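You operate a simulated robot arm through the tools that you are given. There is no shell and no other tool.

You run a simulated two-armed robot. Do the job below in one go: nothing can be reset, and whatever is moved stays where it is left.

JOB
Press the rivet of the press card's colour home in the fixture slide.
Fine: take it from the rivet block, use the press lever and draw the slide out again. Where these are worked on the way, their far stop is far enough and under half their travel is too little: fixture slide.
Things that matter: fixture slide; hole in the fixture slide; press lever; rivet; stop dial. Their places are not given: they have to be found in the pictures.

It is judged by the outcome, as a careful person would: the job done as asked, and still so three seconds after it is handed in. It fails if anything else is knocked over, pushed out of place, dropped, spilled or broken.

ROBOT AND FRAMES
Two 7-joint arms with two-finger parallel grippers on one trunk that stands fixed in place. Base frame: the origin is at the foot of the trunk, x ahead of it, y to its left, z up. Readings come in mm, rad, newtons and seconds.
The left shoulder is at [50, 177, 1204], the right one opposite. With the tool pointing down near the work surface each hand reaches from about 220 to 700 mm from the base axis, measured 20 degrees to its own side. Payload 3.43 kg a hand.
Tool frame (each hand has its own): the origin (TCP) lies between the finger pads and is the grasp point; the fingertips stand 34 mm ahead of it; z points along the fingers, y is the line along which they close. Largest opening 128 mm; finger width 24, thickness 12; the body of the gripper, 48 by 130 mm, starts 96 mm behind the TCP.
Orientation is told as [roll, pitch, yaw] about the base's x, y, z axes, in that order, counted from this pose: with the fingers straight down and closing along the base's y, the tool's x points along the base's -x, its y along +y and its z along -z.

CONTROLS
- The arms move only by the tool arm_command. It takes "left_deltas", "right_deltas" or both (then of equal length, played together; a hand with none holds still); each is a list of rows, each a list of 7 numbers: the gripper command, from -1 (fully open) to 1 (shut), values between in proportion, then the shift along the tool's x, y, z in cm, then the turn, a rotation vector about the tool's x, y, z in rad. In form: [[hand, x, y, z, ax, ay, az], ...]. A call has 1 to 20 rows; each row shifts and turns the commanded pose from where the row before left it, along the tool's axes as they then stand. Rows are played at 5 a second. More than 50 mm and 0.15 rad between two rows, or a gripper value outside its range, and nothing of the call is played. Where a pose cannot be reached the arm comes as near as it can. A force on the tool above 50 N (or 10 N above the force at the start of the call, whichever is more), or a blocked arm, ends the call early, and 0.2 s more pass. Each finger travels about 108 mm/s and halts on what it meets, pressing with about 40 N; the grip force reading is that of the motor and also rises with nothing between the fingers. The clock runs only during rows and for 0.2 s after the last one: add rows that do not move to give the fingers time. The reply holds the time, the measured pose of the TCP, the force on the tool along the base axes, the opening and the grip force, in the units named above and with some noise, with the torque about the TCP (base axes, N m) and any sound that the robot's microphone picked up.
- Cameras (640 x 400 px; columns grow to the right, rows downward): "scene" is now at [162.1, 26.1, 1397.4]; the picture's right is [0.28, -0.96, 0.00], its down [-0.26, -0.08, -0.96] and it looks along [0.92, 0.27, -0.27] (base axes); focal length 311 px, centre (320, 200). "left" rides on the left gripper at [76, 11, -160] in its tool frame; the picture's right is [-0.15, 0.99, 0.00], its down [-0.88, -0.13, -0.46] and it looks along [-0.45, -0.07, 0.89] (tool axes); focal length 234 px, centre (320, 200). "right" rides on the right gripper at [76, -11, -160] in its tool frame; the picture's right is [0.15, 0.99, 0.00], its down [-0.88, 0.13, -0.46] and it looks along [-0.45, 0.07, 0.89] (tool axes); focal length 234 px, centre (320, 200).
- grab_frame(camera): a new picture of that camera. It takes no simulated time.
- lift_body(by): slides the trunk up (or, below 0, down) by that many mm; the arms and the scene camera ride with it, the base frame stays. It gives what a move gives, with no picture.
- aim_head(pan, tilt): turns the head with the scene camera to pan (to the left, within 1.396 rad either way) and tilt (down, from -0.506 to 1.204), counted from straight ahead of the robot. It gives what a move gives.
- locate(camera, pixels): there is no depth. For up to 12 entries [column, row, z] of the newest picture of that camera ("zoom" is the newest enlarged one), the place [x, y] in the base frame at which the ray of that pixel passes the height z, good to about 3 mm. It takes no simulated time.
- zoom(camera, box): a new picture of the part [left, top, right, bottom] of that camera's present view, enlarged. It takes no simulated time.
- sign_off(): hands the job in; it is judged then, once.

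Open the grippers and draw the arms clear of the work before you hand the job in, unless the task says otherwise.

The tools are called as a command line: name --argument value ..., lists and objects as JSON in quotes. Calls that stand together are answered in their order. arm_command: Moves the arms, as the interface text tells. Its arguments: {"type":"object","properties":{"left_deltas":{"type":"array","items":{"type":"array","items":{"type":"number"}}},"right_deltas":{"type":"array","items":{"type":"array","items":{"type":"number"}}}},"required":[]} The other tools are called the same way: lift_body (by) moves the trunk up or down; aim_head (pan, tilt) turns the head that bears the scene camera; grab_frame (camera) takes a picture; locate (camera, pixels) gives the place at which the rays of pixels pass given heights; zoom (camera, box) takes an enlarged picture of a part of a camera's view; sign_off () hands the job in.

At the start:

```text
time: 0.0
left_position: [331.8, 289.5, 1286.8]
left_ee_rot: [0.0, 0.001, 0.001]
left_contact_force: [-0.2, -0.6, -0.3]
left_ft_torque: [0.01, -0.03, -0.01]
left_gripper_width: 128.0
left_gripper_force: 0.0
right_position: [304.1, -14.7, 1287.0]
right_ee_rot: [0.003, 0.0, 0.001]
right_contact_force: [-0.7, -0.3, -0.5]
right_ft_torque: [0.01, -0.02, 0.02]
right_gripper_width: 128.0
right_gripper_force: 0.1
trunk travel left (down, up): [-375.0, 26.0]
head pan, tilt (commanded): [0.286, 0.271]
```

scene: 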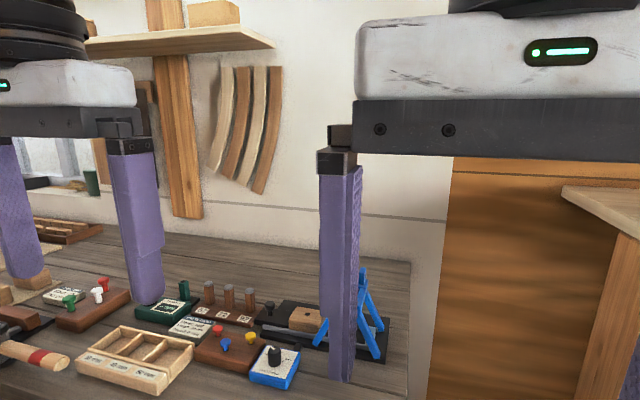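
right: 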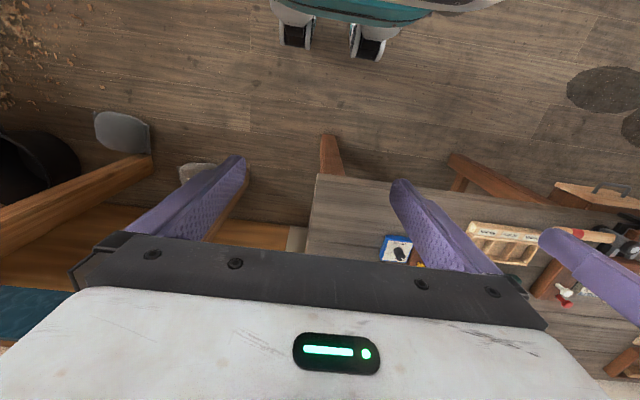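
left: 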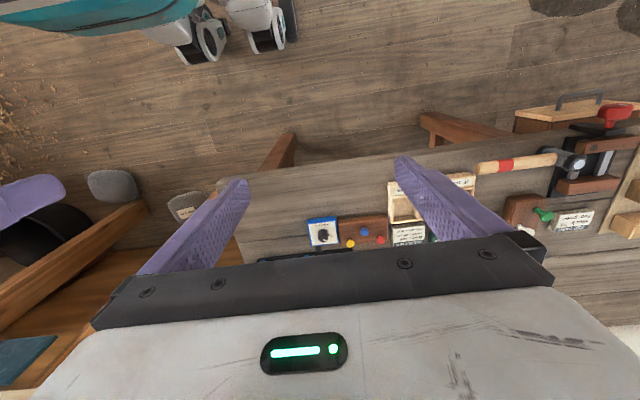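

The scene shows a bench with rivet blocks, a dial box (about 275,365), a fixture and a blue lever frame partly hidden by the right hand. I zoom in to look at the details.

zoom --camera "scene" --box '[120, 260, 400, 400]'

zoom --camera "scene" --box '[0, 250, 200, 400]'

zoom --camera "left" --box '[230, 140, 450, 280]'

```text
2.29 times, centred on (260, 330) of scene
```

zoom: 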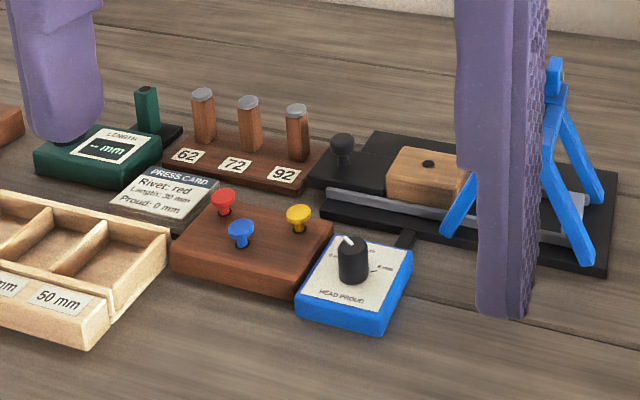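

```text
2.67 times, centred on (100, 325) of scene
```

zoom: 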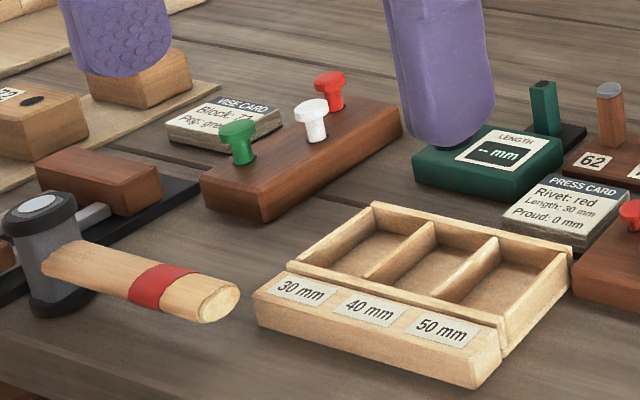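

```text
2.86 times, centred on (340, 210) of left
```

zoom: 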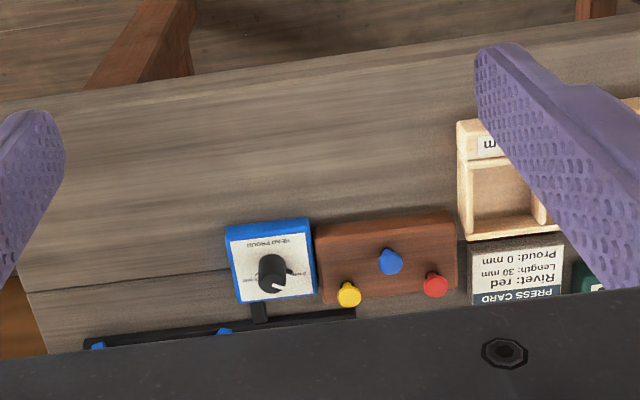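

The press card reads Rivet: red, Length 30 mm, Proud 0 mm. The rivet block (red, blue, yellow) sits beside the dial. I turn the head to survey the surroundings before moving an arm.

aim_head --pan -0.3 --tilt 0.6

grab_frame --camera "scene"

```text
time: 1.0
left_position: [332.5, 287.9, 1286.5]
left_ee_rot: [0.0, 0.001, 0.001]
left_contact_force: [-0.2, -0.1, 0.1]
left_ft_torque: [0.0, -0.02, -0.05]
left_gripper_width: 127.9
left_gripper_force: 0.1
right_position: [305.9, -16.2, 1285.6]
right_ee_rot: [0.0, 0.001, 0.001]
right_contact_force: [27.6, -26.1, -12.0]
right_ft_torque: [4.53, 3.72, 2.7]
right_gripper_width: 127.9
right_gripper_force: 0.1
trunk travel left (down, up): [-375.0, 26.0]
head pan, tilt (commanded): [-0.3, 0.6]
```

```text
taken
```

scene: 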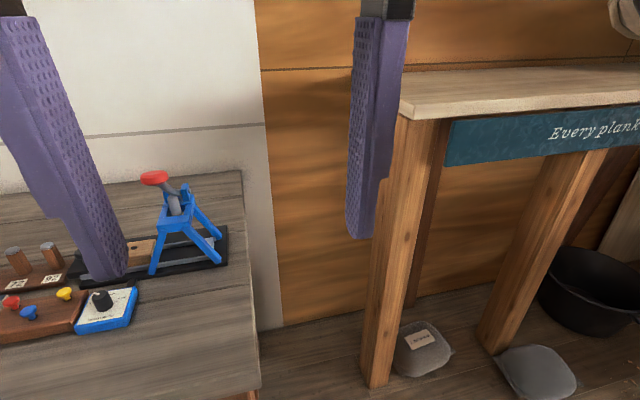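

The press lever with red knob shows at about (155,178), and the fixture lies on the bench edge. The right hand reads a force of about 38 N, perhaps from the head, so I move the right arm to the right, away from it.

arm_command --right_deltas '[[-1, 0, -3, 0, 0, 0, 0], [-1, 0, -4, 0, 0, 0, 0], [-1, 0, -4, 0, 0, 0, 0], [-1, 0, -4, 0, 0, 0, 0], [-1, 0, -4, 0, 0, 0, 0], [-1, 0, -4, 0, 0, 0, 0], [-1, 0, 0, 0, 0, 0, 0]]'

grab_frame --camera "scene"

```text
time: 2.6
left_position: [333.6, 289.7, 1285.7]
left_ee_rot: [-0.001, 0.0, 0.002]
left_contact_force: [0.7, -0.2, -0.2]
left_ft_torque: [0.02, 0.0, 0.01]
left_gripper_width: 127.8
left_gripper_force: 0.0
right_position: [305.9, -245.2, 1284.6]
right_ee_rot: [0.003, 0.0, -0.001]
right_contact_force: [0.4, 0.5, -0.1]
right_ft_torque: [-0.05, 0.03, -0.01]
right_gripper_width: 128.1
right_gripper_force: 0.1
trunk travel left (down, up): [-375.0, 26.0]
head pan, tilt (commanded): [-0.3, 0.6]
```

```text
taken
```

scene: 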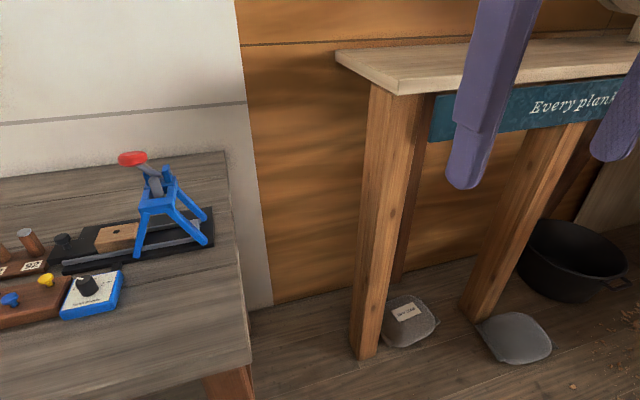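

Force is gone. Now I aim the head at the bench to view the fixture, dial, rivet block.

aim_head --pan 0.2 --tilt 0.7

grab_frame --camera "scene"

```text
time: 3.5
left_position: [333.3, 288.8, 1286.3]
left_ee_rot: [0.001, 0.0, 0.0]
left_contact_force: [0.5, -0.3, -0.9]
left_ft_torque: [0.03, 0.01, -0.01]
left_gripper_width: 128.1
left_gripper_force: 0.0
right_position: [305.0, -245.8, 1285.1]
right_ee_rot: [0.003, -0.001, 0.001]
right_contact_force: [0.2, 0.0, -0.8]
right_ft_torque: [0.02, 0.01, 0.0]
right_gripper_width: 128.0
right_gripper_force: 0.0
trunk travel left (down, up): [-375.0, 26.0]
head pan, tilt (commanded): [0.201, 0.7]
```

```text
taken
```

scene: 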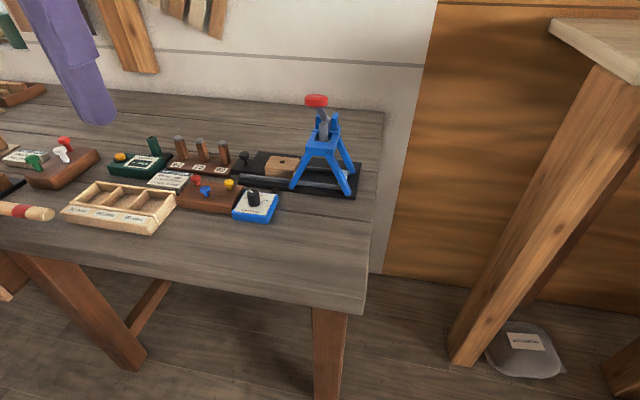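

The bench is in view: fixture at (280,165), lever frame at (325,160), dial at (255,203), rivet block (210,192). I zoom in.

zoom --camera "scene" --box '[220, 80, 380, 230]'

zoom --camera "scene" --box '[100, 120, 290, 240]'

locate --camera "scene" --pixels '[[366, 313, 800], [366, 313, 900], [383, 115, 900], [383, 115, 800]]'

grab_frame --camera "left"

```text
2.67 times, centred on (300, 155) of scene
```

zoom: 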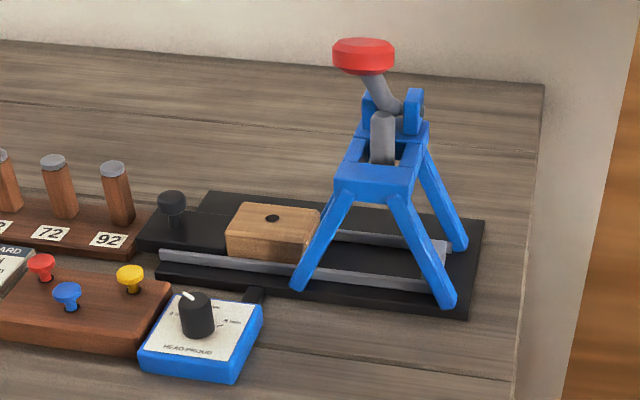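

```text
3.33 times, centred on (195, 180) of scene
```

zoom: 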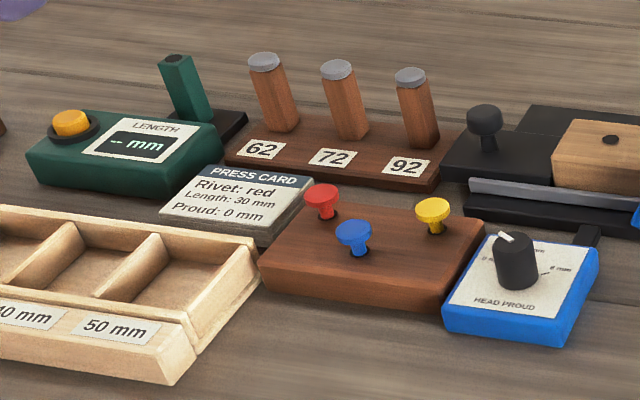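

```text
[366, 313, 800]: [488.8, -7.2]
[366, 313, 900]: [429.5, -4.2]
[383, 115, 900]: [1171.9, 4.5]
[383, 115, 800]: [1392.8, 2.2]
```

```text
taken
```

left: 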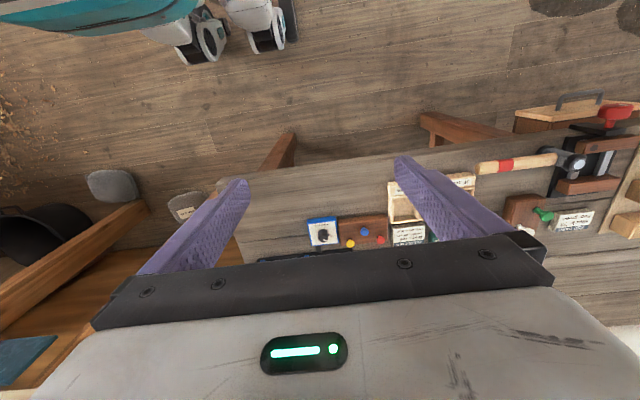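

I triangulate the bench height using matching points (dial box corners, card) in both cameras.

locate --camera "left" --pixels '[[306, 219, 850], [306, 219, 800], [306, 219, 750], [306, 219, 700], [390, 214, 800], [390, 214, 750], [234, 237, 800], [234, 237, 750]]'

locate --camera "scene" --pixels '[[272, 224, 850], [272, 224, 800], [272, 224, 750], [272, 224, 700], [278, 197, 800], [278, 197, 750], [232, 216, 800], [232, 216, 750]]'

zoom --camera "left" --box '[240, 180, 400, 280]'

zoom --camera "scene" --box '[225, 180, 285, 225]'

```text
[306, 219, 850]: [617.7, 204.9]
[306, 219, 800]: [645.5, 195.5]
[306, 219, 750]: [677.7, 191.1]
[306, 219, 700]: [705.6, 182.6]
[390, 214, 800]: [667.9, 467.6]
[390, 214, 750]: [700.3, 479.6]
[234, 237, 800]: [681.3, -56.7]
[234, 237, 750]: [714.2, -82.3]
```

```text
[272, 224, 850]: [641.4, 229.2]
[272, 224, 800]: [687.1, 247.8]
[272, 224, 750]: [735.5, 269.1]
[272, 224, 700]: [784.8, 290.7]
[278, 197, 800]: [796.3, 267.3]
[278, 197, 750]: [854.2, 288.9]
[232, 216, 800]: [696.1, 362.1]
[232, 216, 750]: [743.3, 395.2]
```

```text
4.00 times, centred on (320, 230) of left
```

zoom: 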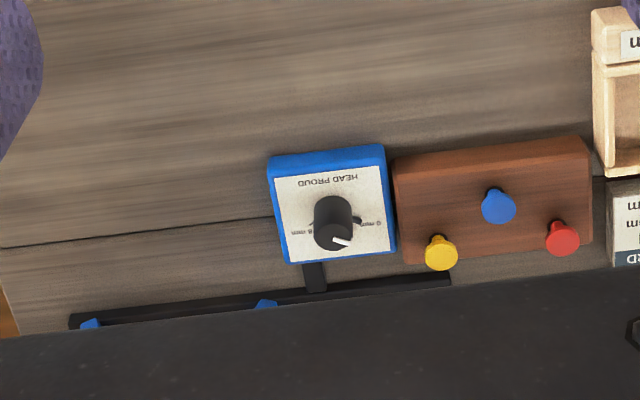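

```text
8.89 times, centred on (255, 202) of scene
```

zoom: 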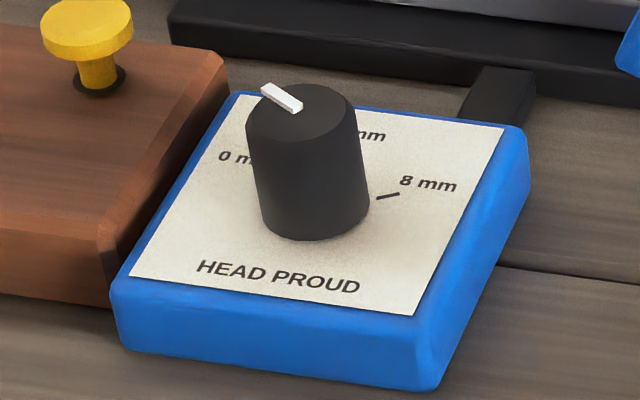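

Triangulation gives a bench height near z=905. I locate the key points at plausible heights.

locate --camera "scene" --pixels '[[195, 180, 950], [254, 191, 960], [288, 161, 945], [243, 153, 960], [316, 100, 1080], [292, 188, 910], [335, 194, 910], [357, 168, 910], [220, 182, 940], [360, 197, 905], [257, 174, 905]]'

locate --camera "left" --pixels '[[379, 239, 950], [365, 232, 950], [350, 243, 950], [323, 237, 960]]'

```text
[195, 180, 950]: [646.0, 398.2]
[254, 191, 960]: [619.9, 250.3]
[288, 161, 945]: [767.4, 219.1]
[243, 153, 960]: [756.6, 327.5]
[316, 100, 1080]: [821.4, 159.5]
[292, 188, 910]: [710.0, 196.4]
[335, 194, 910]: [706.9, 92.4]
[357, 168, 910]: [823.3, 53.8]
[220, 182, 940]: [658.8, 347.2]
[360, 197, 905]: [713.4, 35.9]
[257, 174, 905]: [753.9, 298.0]
```

```text
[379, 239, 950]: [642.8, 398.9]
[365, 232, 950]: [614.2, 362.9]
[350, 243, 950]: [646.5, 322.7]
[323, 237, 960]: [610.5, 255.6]
```

The red rivet triangulates to about (644,399,950), the hole near (767,219,945), the slide knob near (757,327). I bring the left hand over the bench high up for a closer look.

arm_command --left_deltas '[[-1, -4, 0, 0, 0, 0, 0], [-1, -4, 0, 0, 0, 0, 0], [-1, -4, 0, 0, 0, 0, 0], [-1, -4, 0, 0, 0, 0, 0], [-1, -4, 0, 0, 0, 0, 0], [-1, -4, 0, 1, 0, 0, 0], [-1, -4, 0, 2, 0, 0, 0], [-1, 0, 0, 2, 0, 0, 0], [-1, 0, 0, 2, 0, 0, 0], [-1, 0, 0, 0, 0, 0, 0]]'

grab_frame --camera "left"

grab_frame --camera "scene"

```text
time: 5.7
left_position: [551.4, 310.8, 1178.5]
left_ee_rot: [0.0, -0.002, 0.001]
left_contact_force: [0.3, 0.0, 1.0]
left_ft_torque: [-0.02, 0.02, 0.03]
left_gripper_width: 127.9
left_gripper_force: 0.1
left hand out of reach, approached as far as the arm can: row 5, 6, 7
right_position: [304.0, -245.8, 1284.5]
right_ee_rot: [0.002, -0.001, -0.001]
right_contact_force: [-0.3, -0.1, 0.3]
right_ft_torque: [-0.02, 0.0, -0.01]
right_gripper_width: 127.9
right_gripper_force: 0.2
trunk travel left (down, up): [-375.0, 26.0]
head pan, tilt (commanded): [0.201, 0.7]
```

```text
taken
```

left: 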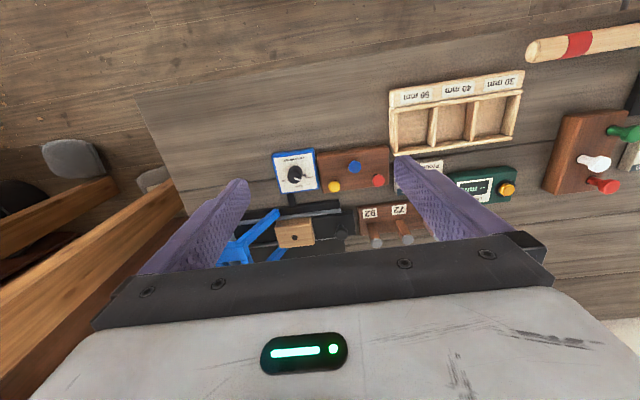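

```text
taken
```

scene: 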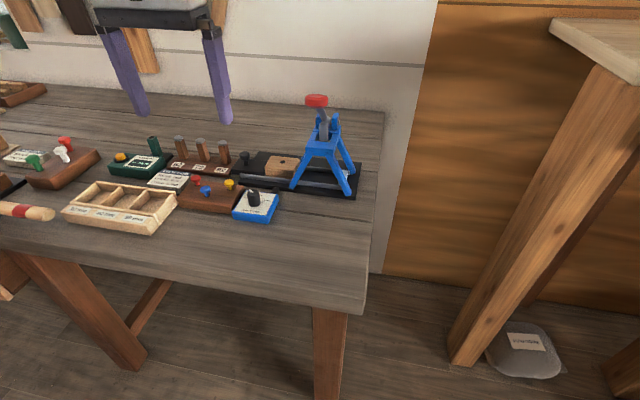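

The arm has limited reach at that height. I use this closer view to triangulate the items again and zoom for detail.

zoom --camera "left" --box '[220, 130, 400, 270]'

locate --camera "left" --pixels '[[378, 180, 950], [334, 186, 950], [355, 167, 950], [294, 236, 945], [341, 236, 960], [297, 176, 960]]'

locate --camera "scene" --pixels '[[195, 180, 950], [229, 183, 950], [206, 190, 950], [288, 161, 945], [243, 153, 960], [254, 191, 960]]'

```text
2.86 times, centred on (310, 200) of left
```

zoom: 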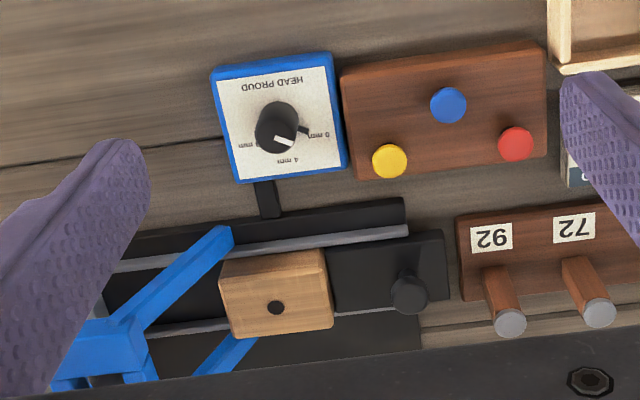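

```text
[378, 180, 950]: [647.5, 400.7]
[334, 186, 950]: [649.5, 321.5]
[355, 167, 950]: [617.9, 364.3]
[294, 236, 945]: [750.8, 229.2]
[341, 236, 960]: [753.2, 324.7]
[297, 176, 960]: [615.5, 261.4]
```

```text
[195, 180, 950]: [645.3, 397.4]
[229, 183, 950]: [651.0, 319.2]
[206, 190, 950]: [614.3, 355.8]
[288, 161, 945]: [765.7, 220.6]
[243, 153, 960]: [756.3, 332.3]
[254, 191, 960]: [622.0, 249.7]
```

I refine the hole, slide knob, dial and rivet positions with zoomed locate from both cameras.

locate --camera "zoom" --pixels '[[276, 308, 930], [276, 308, 950], [408, 285, 950], [408, 285, 970], [515, 144, 950], [515, 144, 940], [276, 112, 960], [276, 112, 950], [389, 161, 950], [448, 104, 950], [448, 104, 940]]'

zoom --camera "scene" --box '[180, 120, 380, 240]'

```text
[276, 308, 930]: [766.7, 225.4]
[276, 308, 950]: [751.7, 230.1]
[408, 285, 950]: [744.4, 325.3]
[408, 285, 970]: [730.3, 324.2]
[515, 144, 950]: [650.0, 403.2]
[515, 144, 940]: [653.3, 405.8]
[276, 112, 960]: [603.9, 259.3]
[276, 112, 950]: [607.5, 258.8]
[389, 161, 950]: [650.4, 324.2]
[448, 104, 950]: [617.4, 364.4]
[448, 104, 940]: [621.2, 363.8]
```

```text
3.20 times, centred on (280, 180) of scene
```

zoom: 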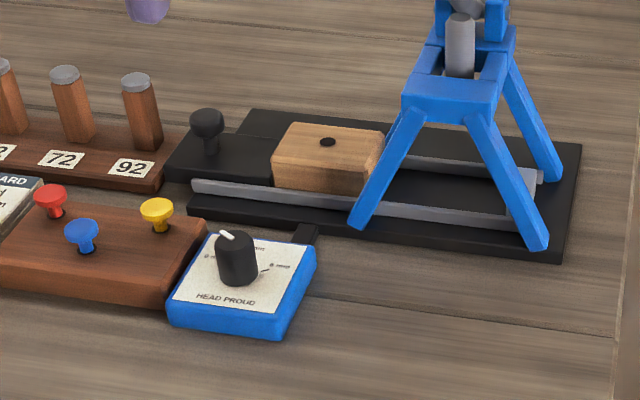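

locate --camera "zoom" --pixels '[[327, 142, 930], [327, 142, 950], [206, 118, 950], [206, 118, 970], [50, 193, 950], [50, 193, 940], [237, 241, 960], [237, 241, 950], [157, 210, 950], [81, 230, 950], [81, 230, 940]]'

```text
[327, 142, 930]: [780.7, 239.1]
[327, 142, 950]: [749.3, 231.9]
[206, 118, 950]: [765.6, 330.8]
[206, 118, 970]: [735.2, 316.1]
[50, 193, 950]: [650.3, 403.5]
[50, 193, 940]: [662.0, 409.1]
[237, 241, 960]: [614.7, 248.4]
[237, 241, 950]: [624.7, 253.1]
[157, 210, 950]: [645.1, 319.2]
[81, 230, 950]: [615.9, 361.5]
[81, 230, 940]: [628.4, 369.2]
```

The hole is at about (751,230,950), the red rivet head at (650,403,950). I zoom on the press lever and the dial to learn their geometry.

zoom --camera "scene" --box '[280, 85, 370, 205]'

zoom --camera "left" --box '[268, 144, 328, 204]'

zoom --camera "left" --box '[200, 190, 360, 270]'

```text
3.33 times, centred on (325, 145) of scene
```

zoom: 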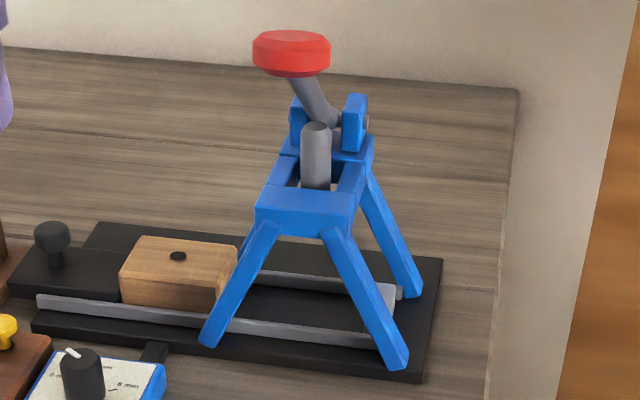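

```text
6.67 times, centred on (298, 174) of left
```

zoom: 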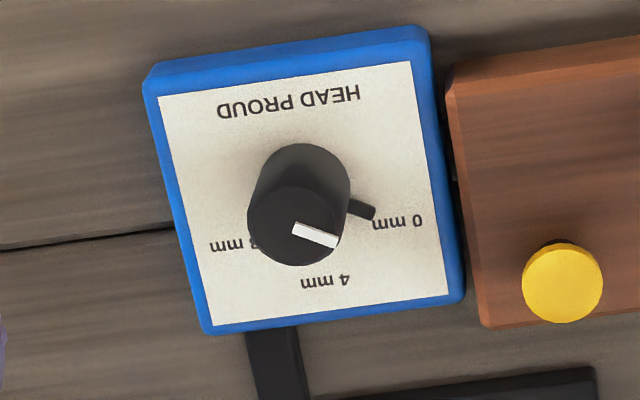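

```text
4.00 times, centred on (280, 230) of left
```

zoom: 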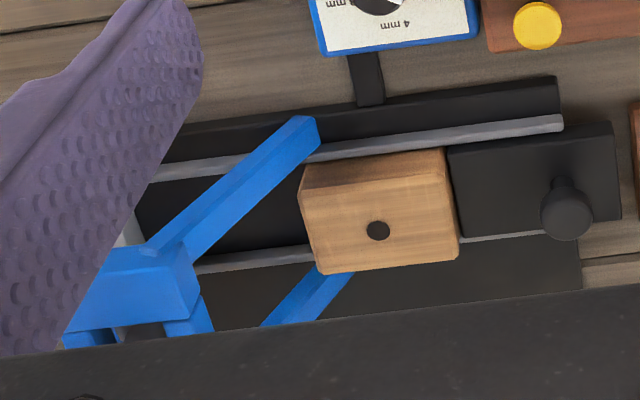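

The pointer on the dial looks near the 0 mm tick, but I want a closer check later. To understand the press lever, I close the left gripper and pitch the left hand forward so its camera looks toward the press from the left.

arm_command --left_deltas '[[1, 0, 1, 0, 0, -0.14, 0], [1, 0, 1, 0, 0, -0.14, 0], [1, 0, 1, 0, 0, -0.14, 0], [1, 0, 1, 0, 0, -0.14, 0], [1, 0, 1, 0, 0, -0.14, 0], [1, 0, 0, 0, 0, 0, 0], [1, 0, 0, 0, 0, 0, 0]]'

grab_frame --camera "left"

```text
time: 7.3
left_position: [551.5, 360.9, 1179.5]
left_ee_rot: [-0.001, -0.702, 0.002]
left_contact_force: [0.0, 0.2, -0.3]
left_ft_torque: [0.0, -0.01, 0.02]
left_gripper_width: 0.1
left_gripper_force: 33.0
right_position: [303.9, -245.0, 1285.5]
right_ee_rot: [0.001, 0.0, 0.001]
right_contact_force: [-0.6, 0.3, -0.7]
right_ft_torque: [-0.01, 0.0, 0.0]
right_gripper_width: 128.1
right_gripper_force: 0.0
trunk travel left (down, up): [-375.0, 26.0]
head pan, tilt (commanded): [0.201, 0.7]
```

```text
taken
```

left: 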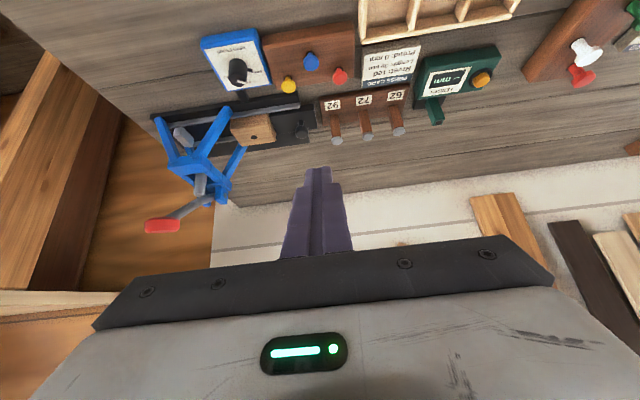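

Now the whole press is visible with the red lever knob at (162,226). I zoom on the press and triangulate.

zoom --camera "left" --box '[130, 80, 330, 250]'

locate --camera "left" --pixels '[[162, 226, 1050], [162, 226, 1080], [162, 226, 1110], [162, 226, 1140]]'

locate --camera "scene" --pixels '[[316.5, 101, 1050], [316.5, 101, 1080], [316.5, 101, 1110], [316.5, 101, 1140], [292, 188, 915], [348, 194, 915], [352, 174, 915]]'

```text
2.35 times, centred on (230, 165) of left
```

zoom: 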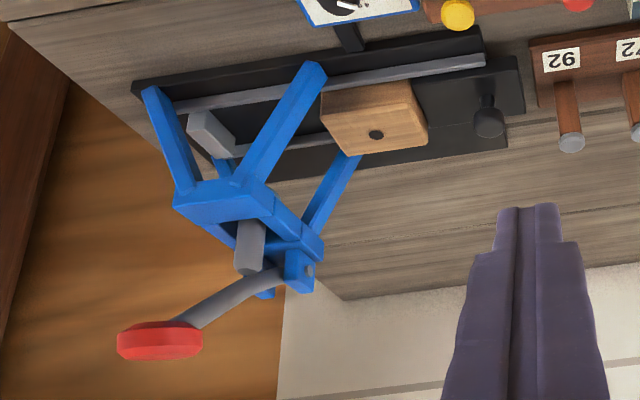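

```text
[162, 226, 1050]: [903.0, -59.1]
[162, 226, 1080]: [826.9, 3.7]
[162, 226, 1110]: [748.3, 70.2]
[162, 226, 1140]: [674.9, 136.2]
```

```text
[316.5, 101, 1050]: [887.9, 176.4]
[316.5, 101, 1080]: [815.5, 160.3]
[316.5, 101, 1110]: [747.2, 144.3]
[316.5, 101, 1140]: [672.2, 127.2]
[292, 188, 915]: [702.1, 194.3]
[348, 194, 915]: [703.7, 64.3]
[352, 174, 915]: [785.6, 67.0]
```

The two rays meet at about (673,131,1140) for the lever knob. I triangulate the lever pivot and ram, too.

locate --camera "left" --pixels '[[225, 195, 1000], [225, 195, 1050], [225, 195, 1080], [199.5, 180, 1050], [199.5, 180, 1080], [199.5, 180, 1020]]'

locate --camera "scene" --pixels '[[338, 121, 1000], [338, 121, 1050], [338, 121, 1080], [318, 119, 1050], [323.5, 123.5, 1050], [323.5, 123.5, 1080], [323.5, 123.5, 1100]]'

zoom --camera "left" --box '[215, 40, 265, 90]'

zoom --camera "left" --box '[200, 20, 460, 150]'

```text
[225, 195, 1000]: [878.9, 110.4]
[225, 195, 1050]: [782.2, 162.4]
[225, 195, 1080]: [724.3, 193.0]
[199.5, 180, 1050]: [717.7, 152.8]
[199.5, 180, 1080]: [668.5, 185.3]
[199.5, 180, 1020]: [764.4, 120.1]
```

```text
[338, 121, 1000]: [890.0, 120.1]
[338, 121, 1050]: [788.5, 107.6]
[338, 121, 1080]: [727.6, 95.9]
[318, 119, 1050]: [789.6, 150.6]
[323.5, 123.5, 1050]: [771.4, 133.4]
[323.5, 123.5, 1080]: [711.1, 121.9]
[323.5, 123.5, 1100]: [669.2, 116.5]
```

```text
8.00 times, centred on (240, 65) of left
```

zoom: 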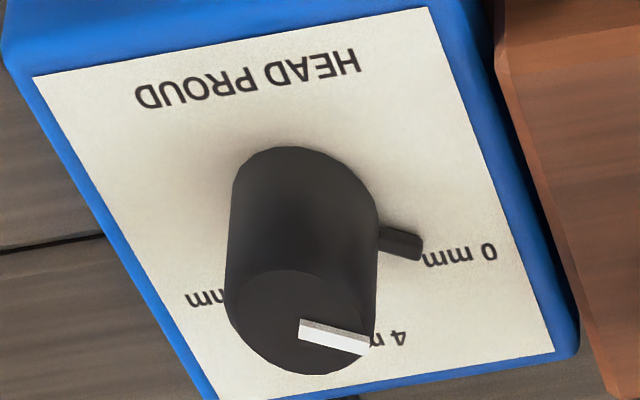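

```text
2.46 times, centred on (330, 85) of left
```

zoom: 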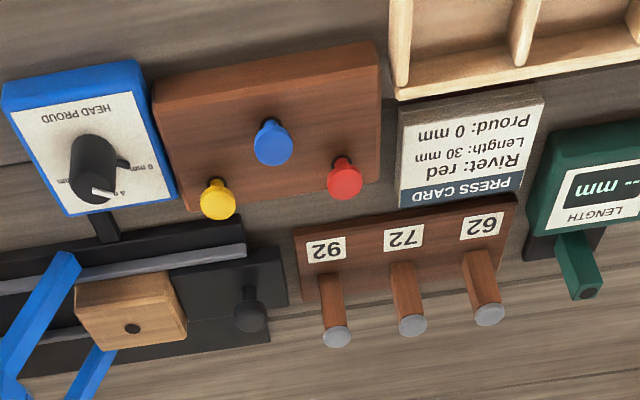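

The press lever knob is at (673,131,1140) with the pivot behind it near (780,132,1050), so it swings down toward the robot. Next I zoom tightly on the red rivet, the hole and slide knob from both cameras to get accurate places.

zoom --camera "left" --box '[270, 40, 370, 110]'

zoom --camera "scene" --box '[175, 165, 245, 215]'

zoom --camera "left" --box '[220, 90, 320, 160]'

zoom --camera "scene" --box '[225, 140, 305, 190]'

```text
5.71 times, centred on (320, 75) of left
```

zoom: 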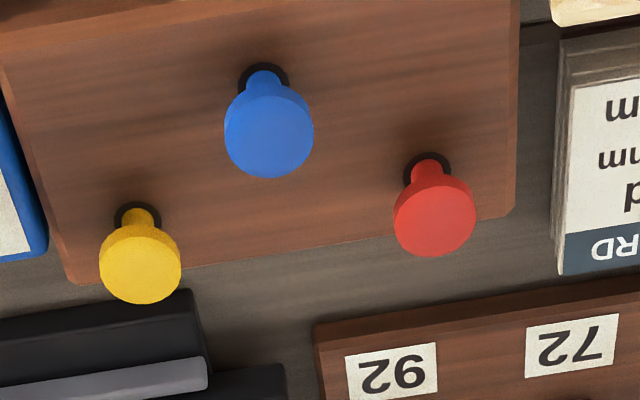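

```text
8.00 times, centred on (210, 190) of scene
```

zoom: 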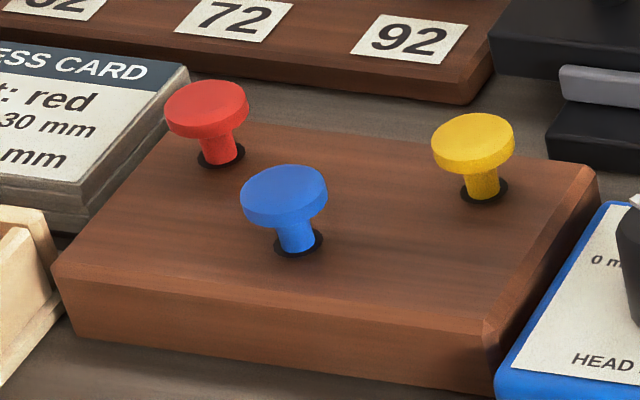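

```text
5.71 times, centred on (270, 125) of left
```

zoom: 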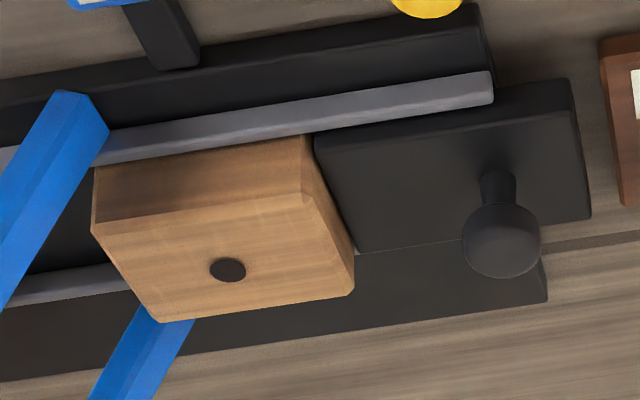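

```text
8.00 times, centred on (265, 165) of scene
```

zoom: 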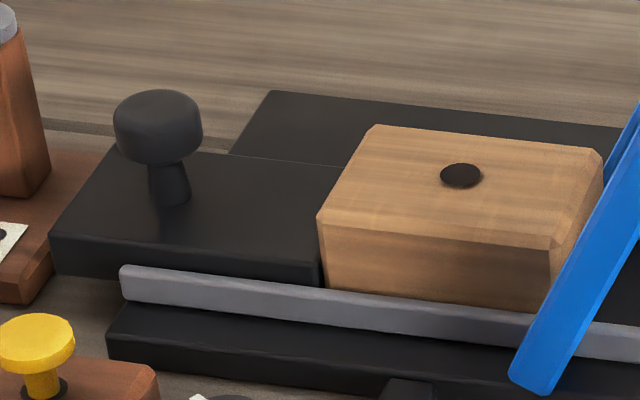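

locate --camera "left" --pixels '[[340, 78.85, 950], [340, 78.85, 960], [338.7, 70.1, 930], [338.7, 70.1, 940], [253.9, 137.25, 940], [253.9, 137.25, 950], [301.85, 132.5, 970], [301.85, 132.5, 980]]'

locate --camera "scene" --pixels '[[195.75, 177.9, 950], [195.75, 177.9, 960], [197.6, 184.4, 930], [197.6, 184.4, 940], [282.6, 162, 940], [282.6, 162, 950], [244.6, 153.5, 970], [244.6, 153.5, 980]]'

```text
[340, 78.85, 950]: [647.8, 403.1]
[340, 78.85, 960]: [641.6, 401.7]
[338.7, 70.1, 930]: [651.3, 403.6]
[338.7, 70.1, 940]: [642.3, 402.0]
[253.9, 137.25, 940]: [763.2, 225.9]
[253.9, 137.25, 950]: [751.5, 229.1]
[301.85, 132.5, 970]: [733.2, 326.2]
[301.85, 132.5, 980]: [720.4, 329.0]
```

```text
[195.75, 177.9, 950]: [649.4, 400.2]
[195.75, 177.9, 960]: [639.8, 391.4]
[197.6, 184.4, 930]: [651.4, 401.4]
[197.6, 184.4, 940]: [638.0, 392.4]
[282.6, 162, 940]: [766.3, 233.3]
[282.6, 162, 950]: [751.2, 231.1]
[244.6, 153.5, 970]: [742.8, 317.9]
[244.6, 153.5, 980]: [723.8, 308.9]
```

Estimates: red rivet head top (648,402,950), block top 930, slide hole (751,230,950), slide knob about (752,325,960). I now swing the left hand back upright and open above the dial for a near-vertical look at its pointer.

arm_command --left_deltas '[[-1, 0, 0, 0, 0, 0.14, 0], [-1, 0, 0, 0, 0, 0.14, 0], [-1, 0, 0, 0, 0, 0.14, 0], [-1, 0, 0, 0, 0, 0.14, 0], [-1, 0, 0, 0, 0, 0.14, 0], [-1, -1.0, -2.6, 2.5, 0, 0, 0], [-1, -1.0, -2.6, 2.5, 0, 0, 0], [-1, -1.0, -2.6, 2.5, 0, 0, 0], [-1, -1.0, -2.6, 2.5, 0, 0, 0], [-1, 0, 0, 0, 0, 0, 0]]'

grab_frame --camera "left"

```text
time: 9.5
left_position: [572.6, 267.0, 1076.2]
left_ee_rot: [-0.003, -0.001, 0.0]
left_contact_force: [0.8, 0.5, -0.3]
left_ft_torque: [0.03, 0.01, 0.01]
left_gripper_width: 128.1
left_gripper_force: 0.0
left hand out of reach, approached as far as the arm can: row 8, 9
right_position: [304.2, -244.5, 1285.3]
right_ee_rot: [0.003, -0.001, 0.0]
right_contact_force: [0.0, -0.3, -0.2]
right_ft_torque: [0.0, 0.02, -0.02]
right_gripper_width: 128.0
right_gripper_force: 0.0
trunk travel left (down, up): [-375.0, 26.0]
head pan, tilt (commanded): [0.201, 0.7]
```

```text
taken
```

left: 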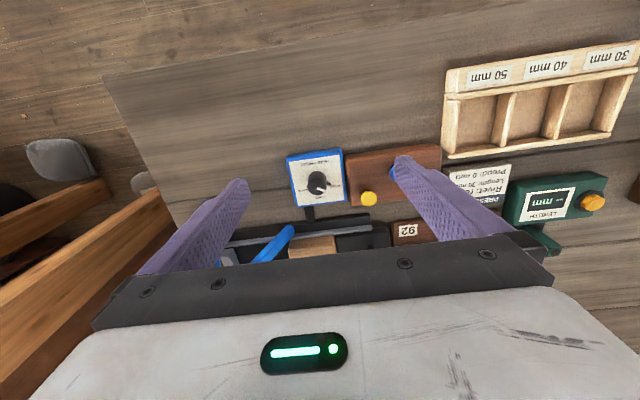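

The dial is visible at (318,178). I zoom in on it.

zoom --camera "left" --box '[280, 145, 355, 215]'

zoom --camera "left" --box '[300, 160, 340, 200]'

```text
5.71 times, centred on (318, 180) of left
```

zoom: 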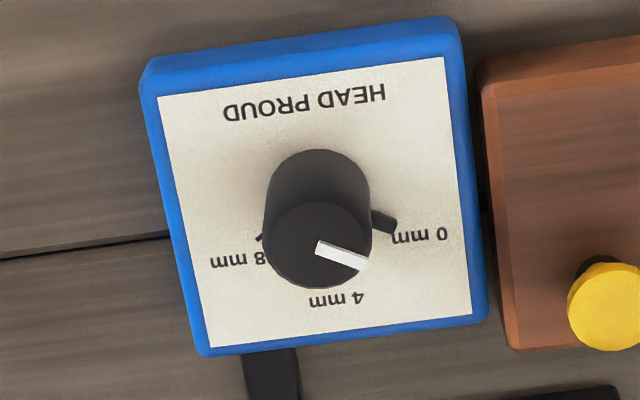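

```text
10.00 times, centred on (320, 180) of left
```

zoom: 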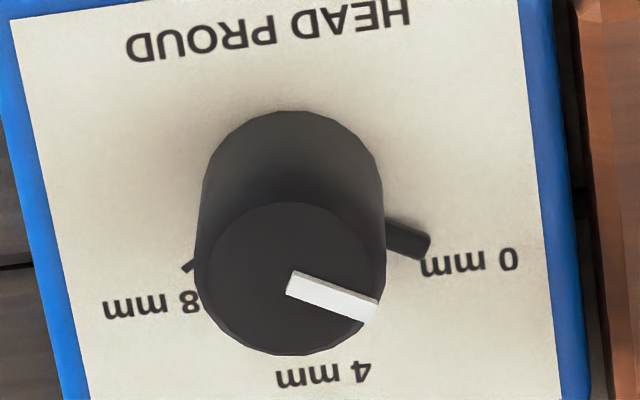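

The white bar and the nib both point at the 0 mm mark, symmetric with the 8 mm tick on the other side, so the dial is already on 0 mm and I leave it alone. Next I check neighbouring obstacles (number pegs, card) with scene locate.

locate --camera "scene" --pixels '[[226, 164, 925], [222.8, 142.5, 960], [222.8, 142.5, 980], [222.8, 142.5, 1000], [203, 159, 925], [183, 155, 925], [188, 190, 920], [187, 178, 920]]'

grab_frame --camera "scene"

```text
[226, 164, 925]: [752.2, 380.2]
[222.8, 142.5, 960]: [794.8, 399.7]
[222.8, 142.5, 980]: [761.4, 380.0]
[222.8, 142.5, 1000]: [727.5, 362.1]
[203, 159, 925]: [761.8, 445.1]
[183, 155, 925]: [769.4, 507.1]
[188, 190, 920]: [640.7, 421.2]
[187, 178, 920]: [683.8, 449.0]
```

```text
taken
```

scene: 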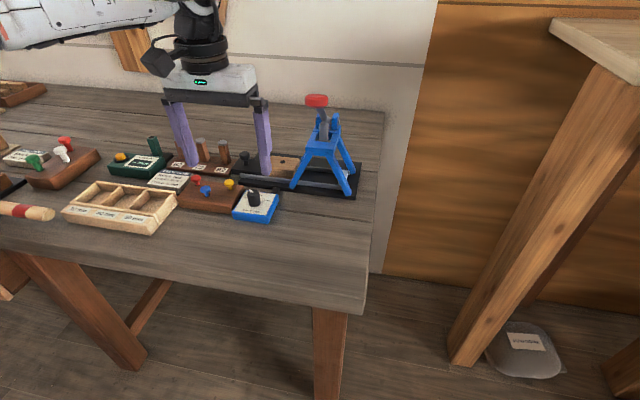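

The pegs (62/72/92) stand at x≈755, y≥380 with tops near z=980, clear of the rivet pick. I tilt the left hand 0.4 rad forward, set a 40 mm opening, and move above the red rivet.

arm_command --left_deltas '[[0.0, 0, 0, 0, 0, -0.134, 0], [0.2, 0, 0, 0, 0, -0.133, 0], [0.375, 0, 0, 0, 0, -0.133, 0], [0.375, -0.95, 3.37, 1.11, 0, 0, 0], [0.375, -0.95, 3.37, 1.11, 0, 0, 0], [0.375, -0.95, 3.37, 1.11, 0, 0, 0], [0.375, -0.95, 3.37, 1.11, 0, 0, 0], [0.375, 0, 0, 0, 0, 0, 0]]'

grab_frame --camera "left"

grab_frame --camera "scene"

```text
time: 11.3
left_position: [624.5, 398.9, 1050.5]
left_ee_rot: [0.0, -0.4, 0.001]
left_contact_force: [0.8, 0.6, -0.1]
left_ft_torque: [0.0, -0.02, 0.01]
left_gripper_width: 39.9
left_gripper_force: 0.1
right_position: [304.4, -245.7, 1284.7]
right_ee_rot: [0.001, 0.002, 0.0]
right_contact_force: [-0.2, -1.1, -1.0]
right_ft_torque: [0.0, 0.01, 0.01]
right_gripper_width: 127.9
right_gripper_force: 0.0
trunk travel left (down, up): [-375.0, 26.0]
head pan, tilt (commanded): [0.201, 0.7]
```

```text
taken
```

left: 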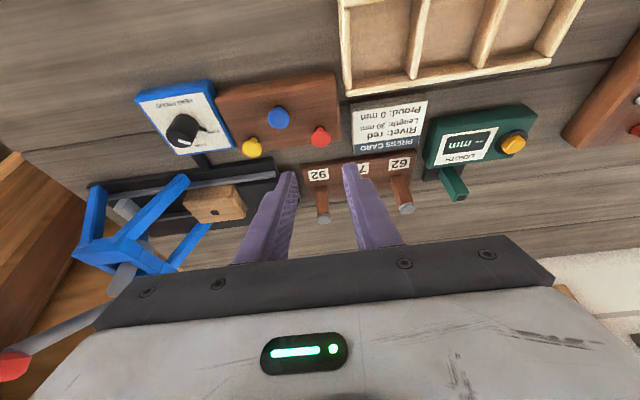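

```text
taken
```

scene: 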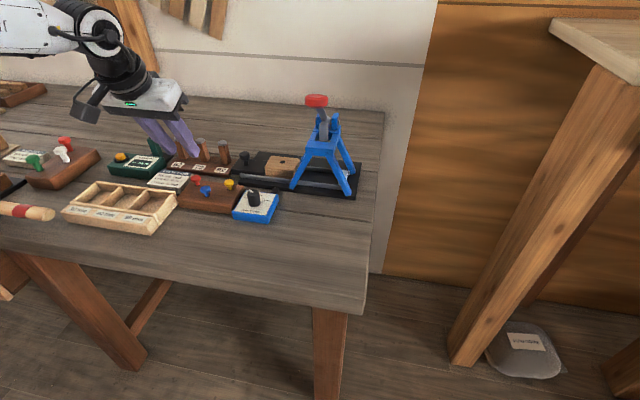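

The hand arrived at (624.5,399,1050). The red rivet shows at (320,137); I zoom to refine its location and that of the hole.

zoom --camera "left" --box '[280, 105, 360, 165]'

zoom --camera "left" --box '[170, 160, 280, 240]'

```text
6.67 times, centred on (320, 135) of left
```

zoom: 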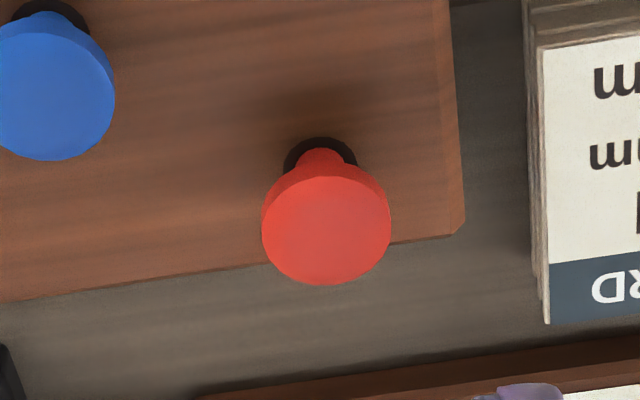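

```text
5.00 times, centred on (225, 200) of left
```

zoom: 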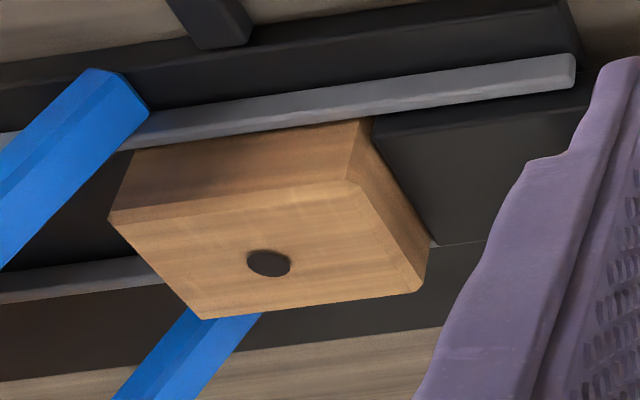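

locate --camera "left" --pixels '[[320.9, 139.5, 945], [320.9, 139.5, 950], [320.9, 139.5, 955], [320, 127.5, 930], [214.6, 212.8, 945], [214.6, 212.8, 950], [214.6, 212.8, 955]]'

locate --camera "scene" --pixels '[[195.75, 177.9, 945], [195.75, 177.9, 950], [195.75, 177.9, 955], [197.6, 184.4, 930], [282.6, 162, 945], [282.6, 162, 950], [282.6, 162, 955]]'

```text
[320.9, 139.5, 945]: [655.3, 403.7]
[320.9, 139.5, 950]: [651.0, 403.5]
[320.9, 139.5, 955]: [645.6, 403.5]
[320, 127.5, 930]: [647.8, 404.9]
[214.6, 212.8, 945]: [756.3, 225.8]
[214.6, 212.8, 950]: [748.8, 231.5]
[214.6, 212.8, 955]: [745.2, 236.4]
```

```text
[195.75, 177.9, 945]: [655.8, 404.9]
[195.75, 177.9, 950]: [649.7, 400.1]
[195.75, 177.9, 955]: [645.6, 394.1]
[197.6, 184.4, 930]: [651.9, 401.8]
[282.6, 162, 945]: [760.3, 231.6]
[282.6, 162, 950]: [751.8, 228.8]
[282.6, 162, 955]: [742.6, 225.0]
```

Both views agree on the red head at about (651,403,949). I lower partway and check the alignment.

arm_command --left_deltas '[[0.375, 0.49, 0.2, 2.4, 0, 0, 0], [0.375, 0.49, 0.2, 2.4, 0, 0, 0], [0.375, 0, 0, 0, 0, 0, 0]]'

zoom --camera "left" --box '[220, 110, 420, 235]'

zoom --camera "scene" --box '[140, 110, 260, 210]'

```text
time: 12.1
left_position: [634.6, 405.6, 1001.7]
left_ee_rot: [0.0, -0.402, 0.002]
left_contact_force: [0.8, -0.1, 0.3]
left_ft_torque: [0.05, -0.02, 0.01]
left_gripper_width: 40.1
left_gripper_force: 0.0
right_position: [303.8, -244.9, 1285.4]
right_ee_rot: [0.0, 0.0, 0.0]
right_contact_force: [0.6, -0.5, -1.0]
right_ft_torque: [-0.01, -0.02, -0.02]
right_gripper_width: 128.0
right_gripper_force: 0.1
trunk travel left (down, up): [-375.0, 26.0]
head pan, tilt (commanded): [0.201, 0.7]
```

```text
3.20 times, centred on (320, 172) of left
```

zoom: 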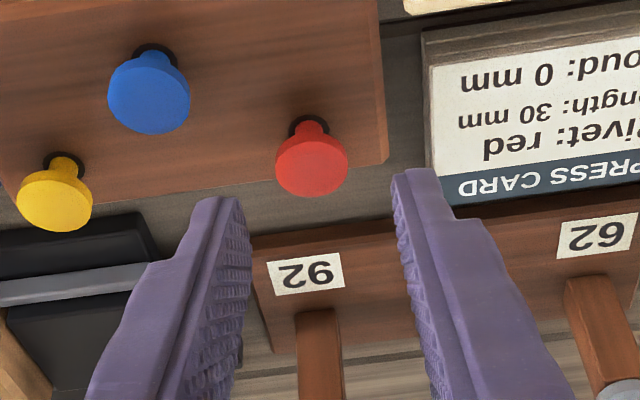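

```text
4.00 times, centred on (200, 160) of scene
```

zoom: 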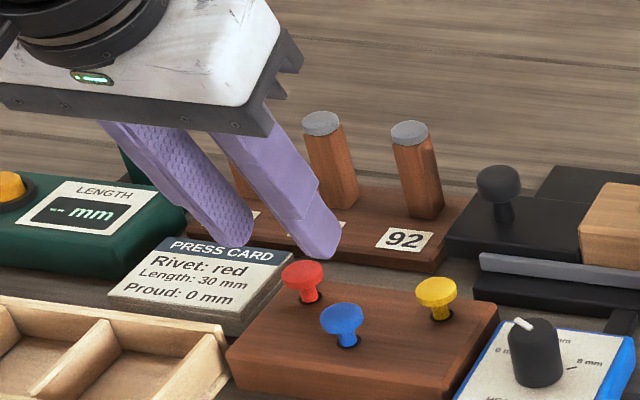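

The fingers straddle the red rivet with the hand about 2 mm too far left. I correct and lower to grasp height.

arm_command --left_deltas '[[0.375, 0.32, -0.13, 1.58, 0, 0, 0], [0.375, 0.32, -0.13, 1.58, 0, 0, 0], [0.375, 0, 0, 0, 0, 0, 0]]'

zoom --camera "left" --box '[220, 110, 420, 235]'

zoom --camera "scene" --box '[140, 120, 260, 210]'

```text
time: 12.9
left_position: [641.6, 401.3, 969.7]
left_ee_rot: [0.0, -0.402, -0.001]
left_contact_force: [0.8, -0.3, 0.9]
left_ft_torque: [-0.02, 0.02, -0.01]
left_gripper_width: 40.0
left_gripper_force: 0.2
right_position: [305.1, -244.2, 1284.7]
right_ee_rot: [0.0, 0.0, 0.001]
right_contact_force: [0.5, -0.1, 0.4]
right_ft_torque: [-0.02, 0.0, 0.01]
right_gripper_width: 128.0
right_gripper_force: 0.0
trunk travel left (down, up): [-375.0, 26.0]
head pan, tilt (commanded): [0.201, 0.7]
```

```text
3.20 times, centred on (320, 172) of left
```

zoom: 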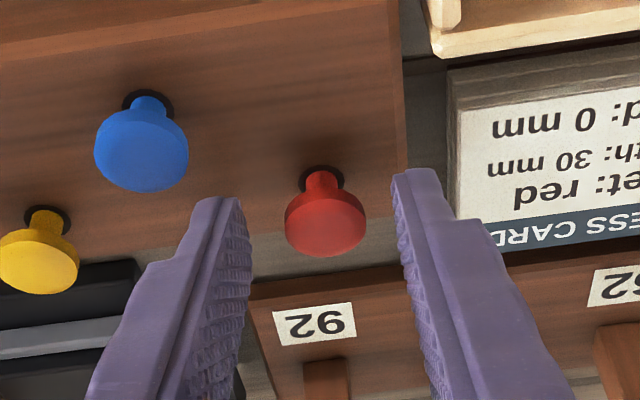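

```text
4.44 times, centred on (200, 165) of scene
```

zoom: 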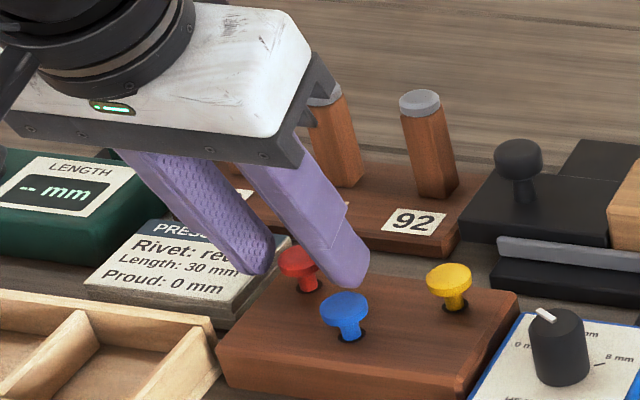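

The red head sits at (325,222) in the zoom, right at the predicted grasp point. I close the gripper on it.

arm_command --left_deltas '[[0.6, 0, 0, 0, 0, 0, 0], [0.8, 0, 0, 0, 0, 0, 0], [0.9, 0, 0, 0, 0, 0, 0], [0.9, 0, 0, 0, 0, 0, 0]]'

zoom --camera "left" --box '[220, 110, 420, 235]'

```text
time: 13.9
left_position: [641.2, 401.0, 970.2]
left_ee_rot: [0.0, -0.399, 0.001]
left_contact_force: [0.3, 1.3, 0.3]
left_ft_torque: [0.01, 0.01, 0.02]
left_gripper_width: 20.4
left_gripper_force: 40.6
right_position: [304.2, -245.8, 1285.0]
right_ee_rot: [0.002, -0.001, -0.002]
right_contact_force: [1.2, -0.7, 0.1]
right_ft_torque: [0.01, 0.0, 0.0]
right_gripper_width: 128.0
right_gripper_force: 0.0
trunk travel left (down, up): [-375.0, 26.0]
head pan, tilt (commanded): [0.201, 0.7]
```

```text
3.20 times, centred on (320, 172) of left
```

zoom: 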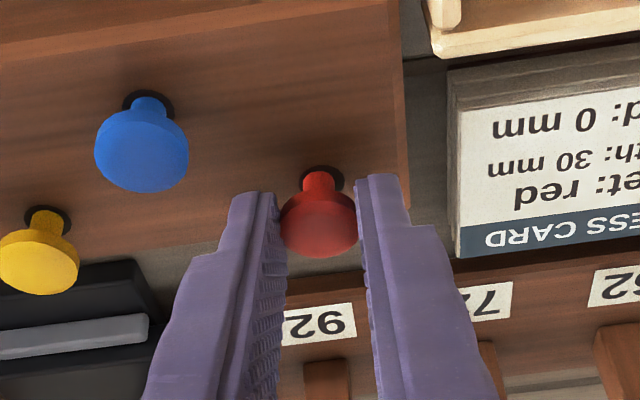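

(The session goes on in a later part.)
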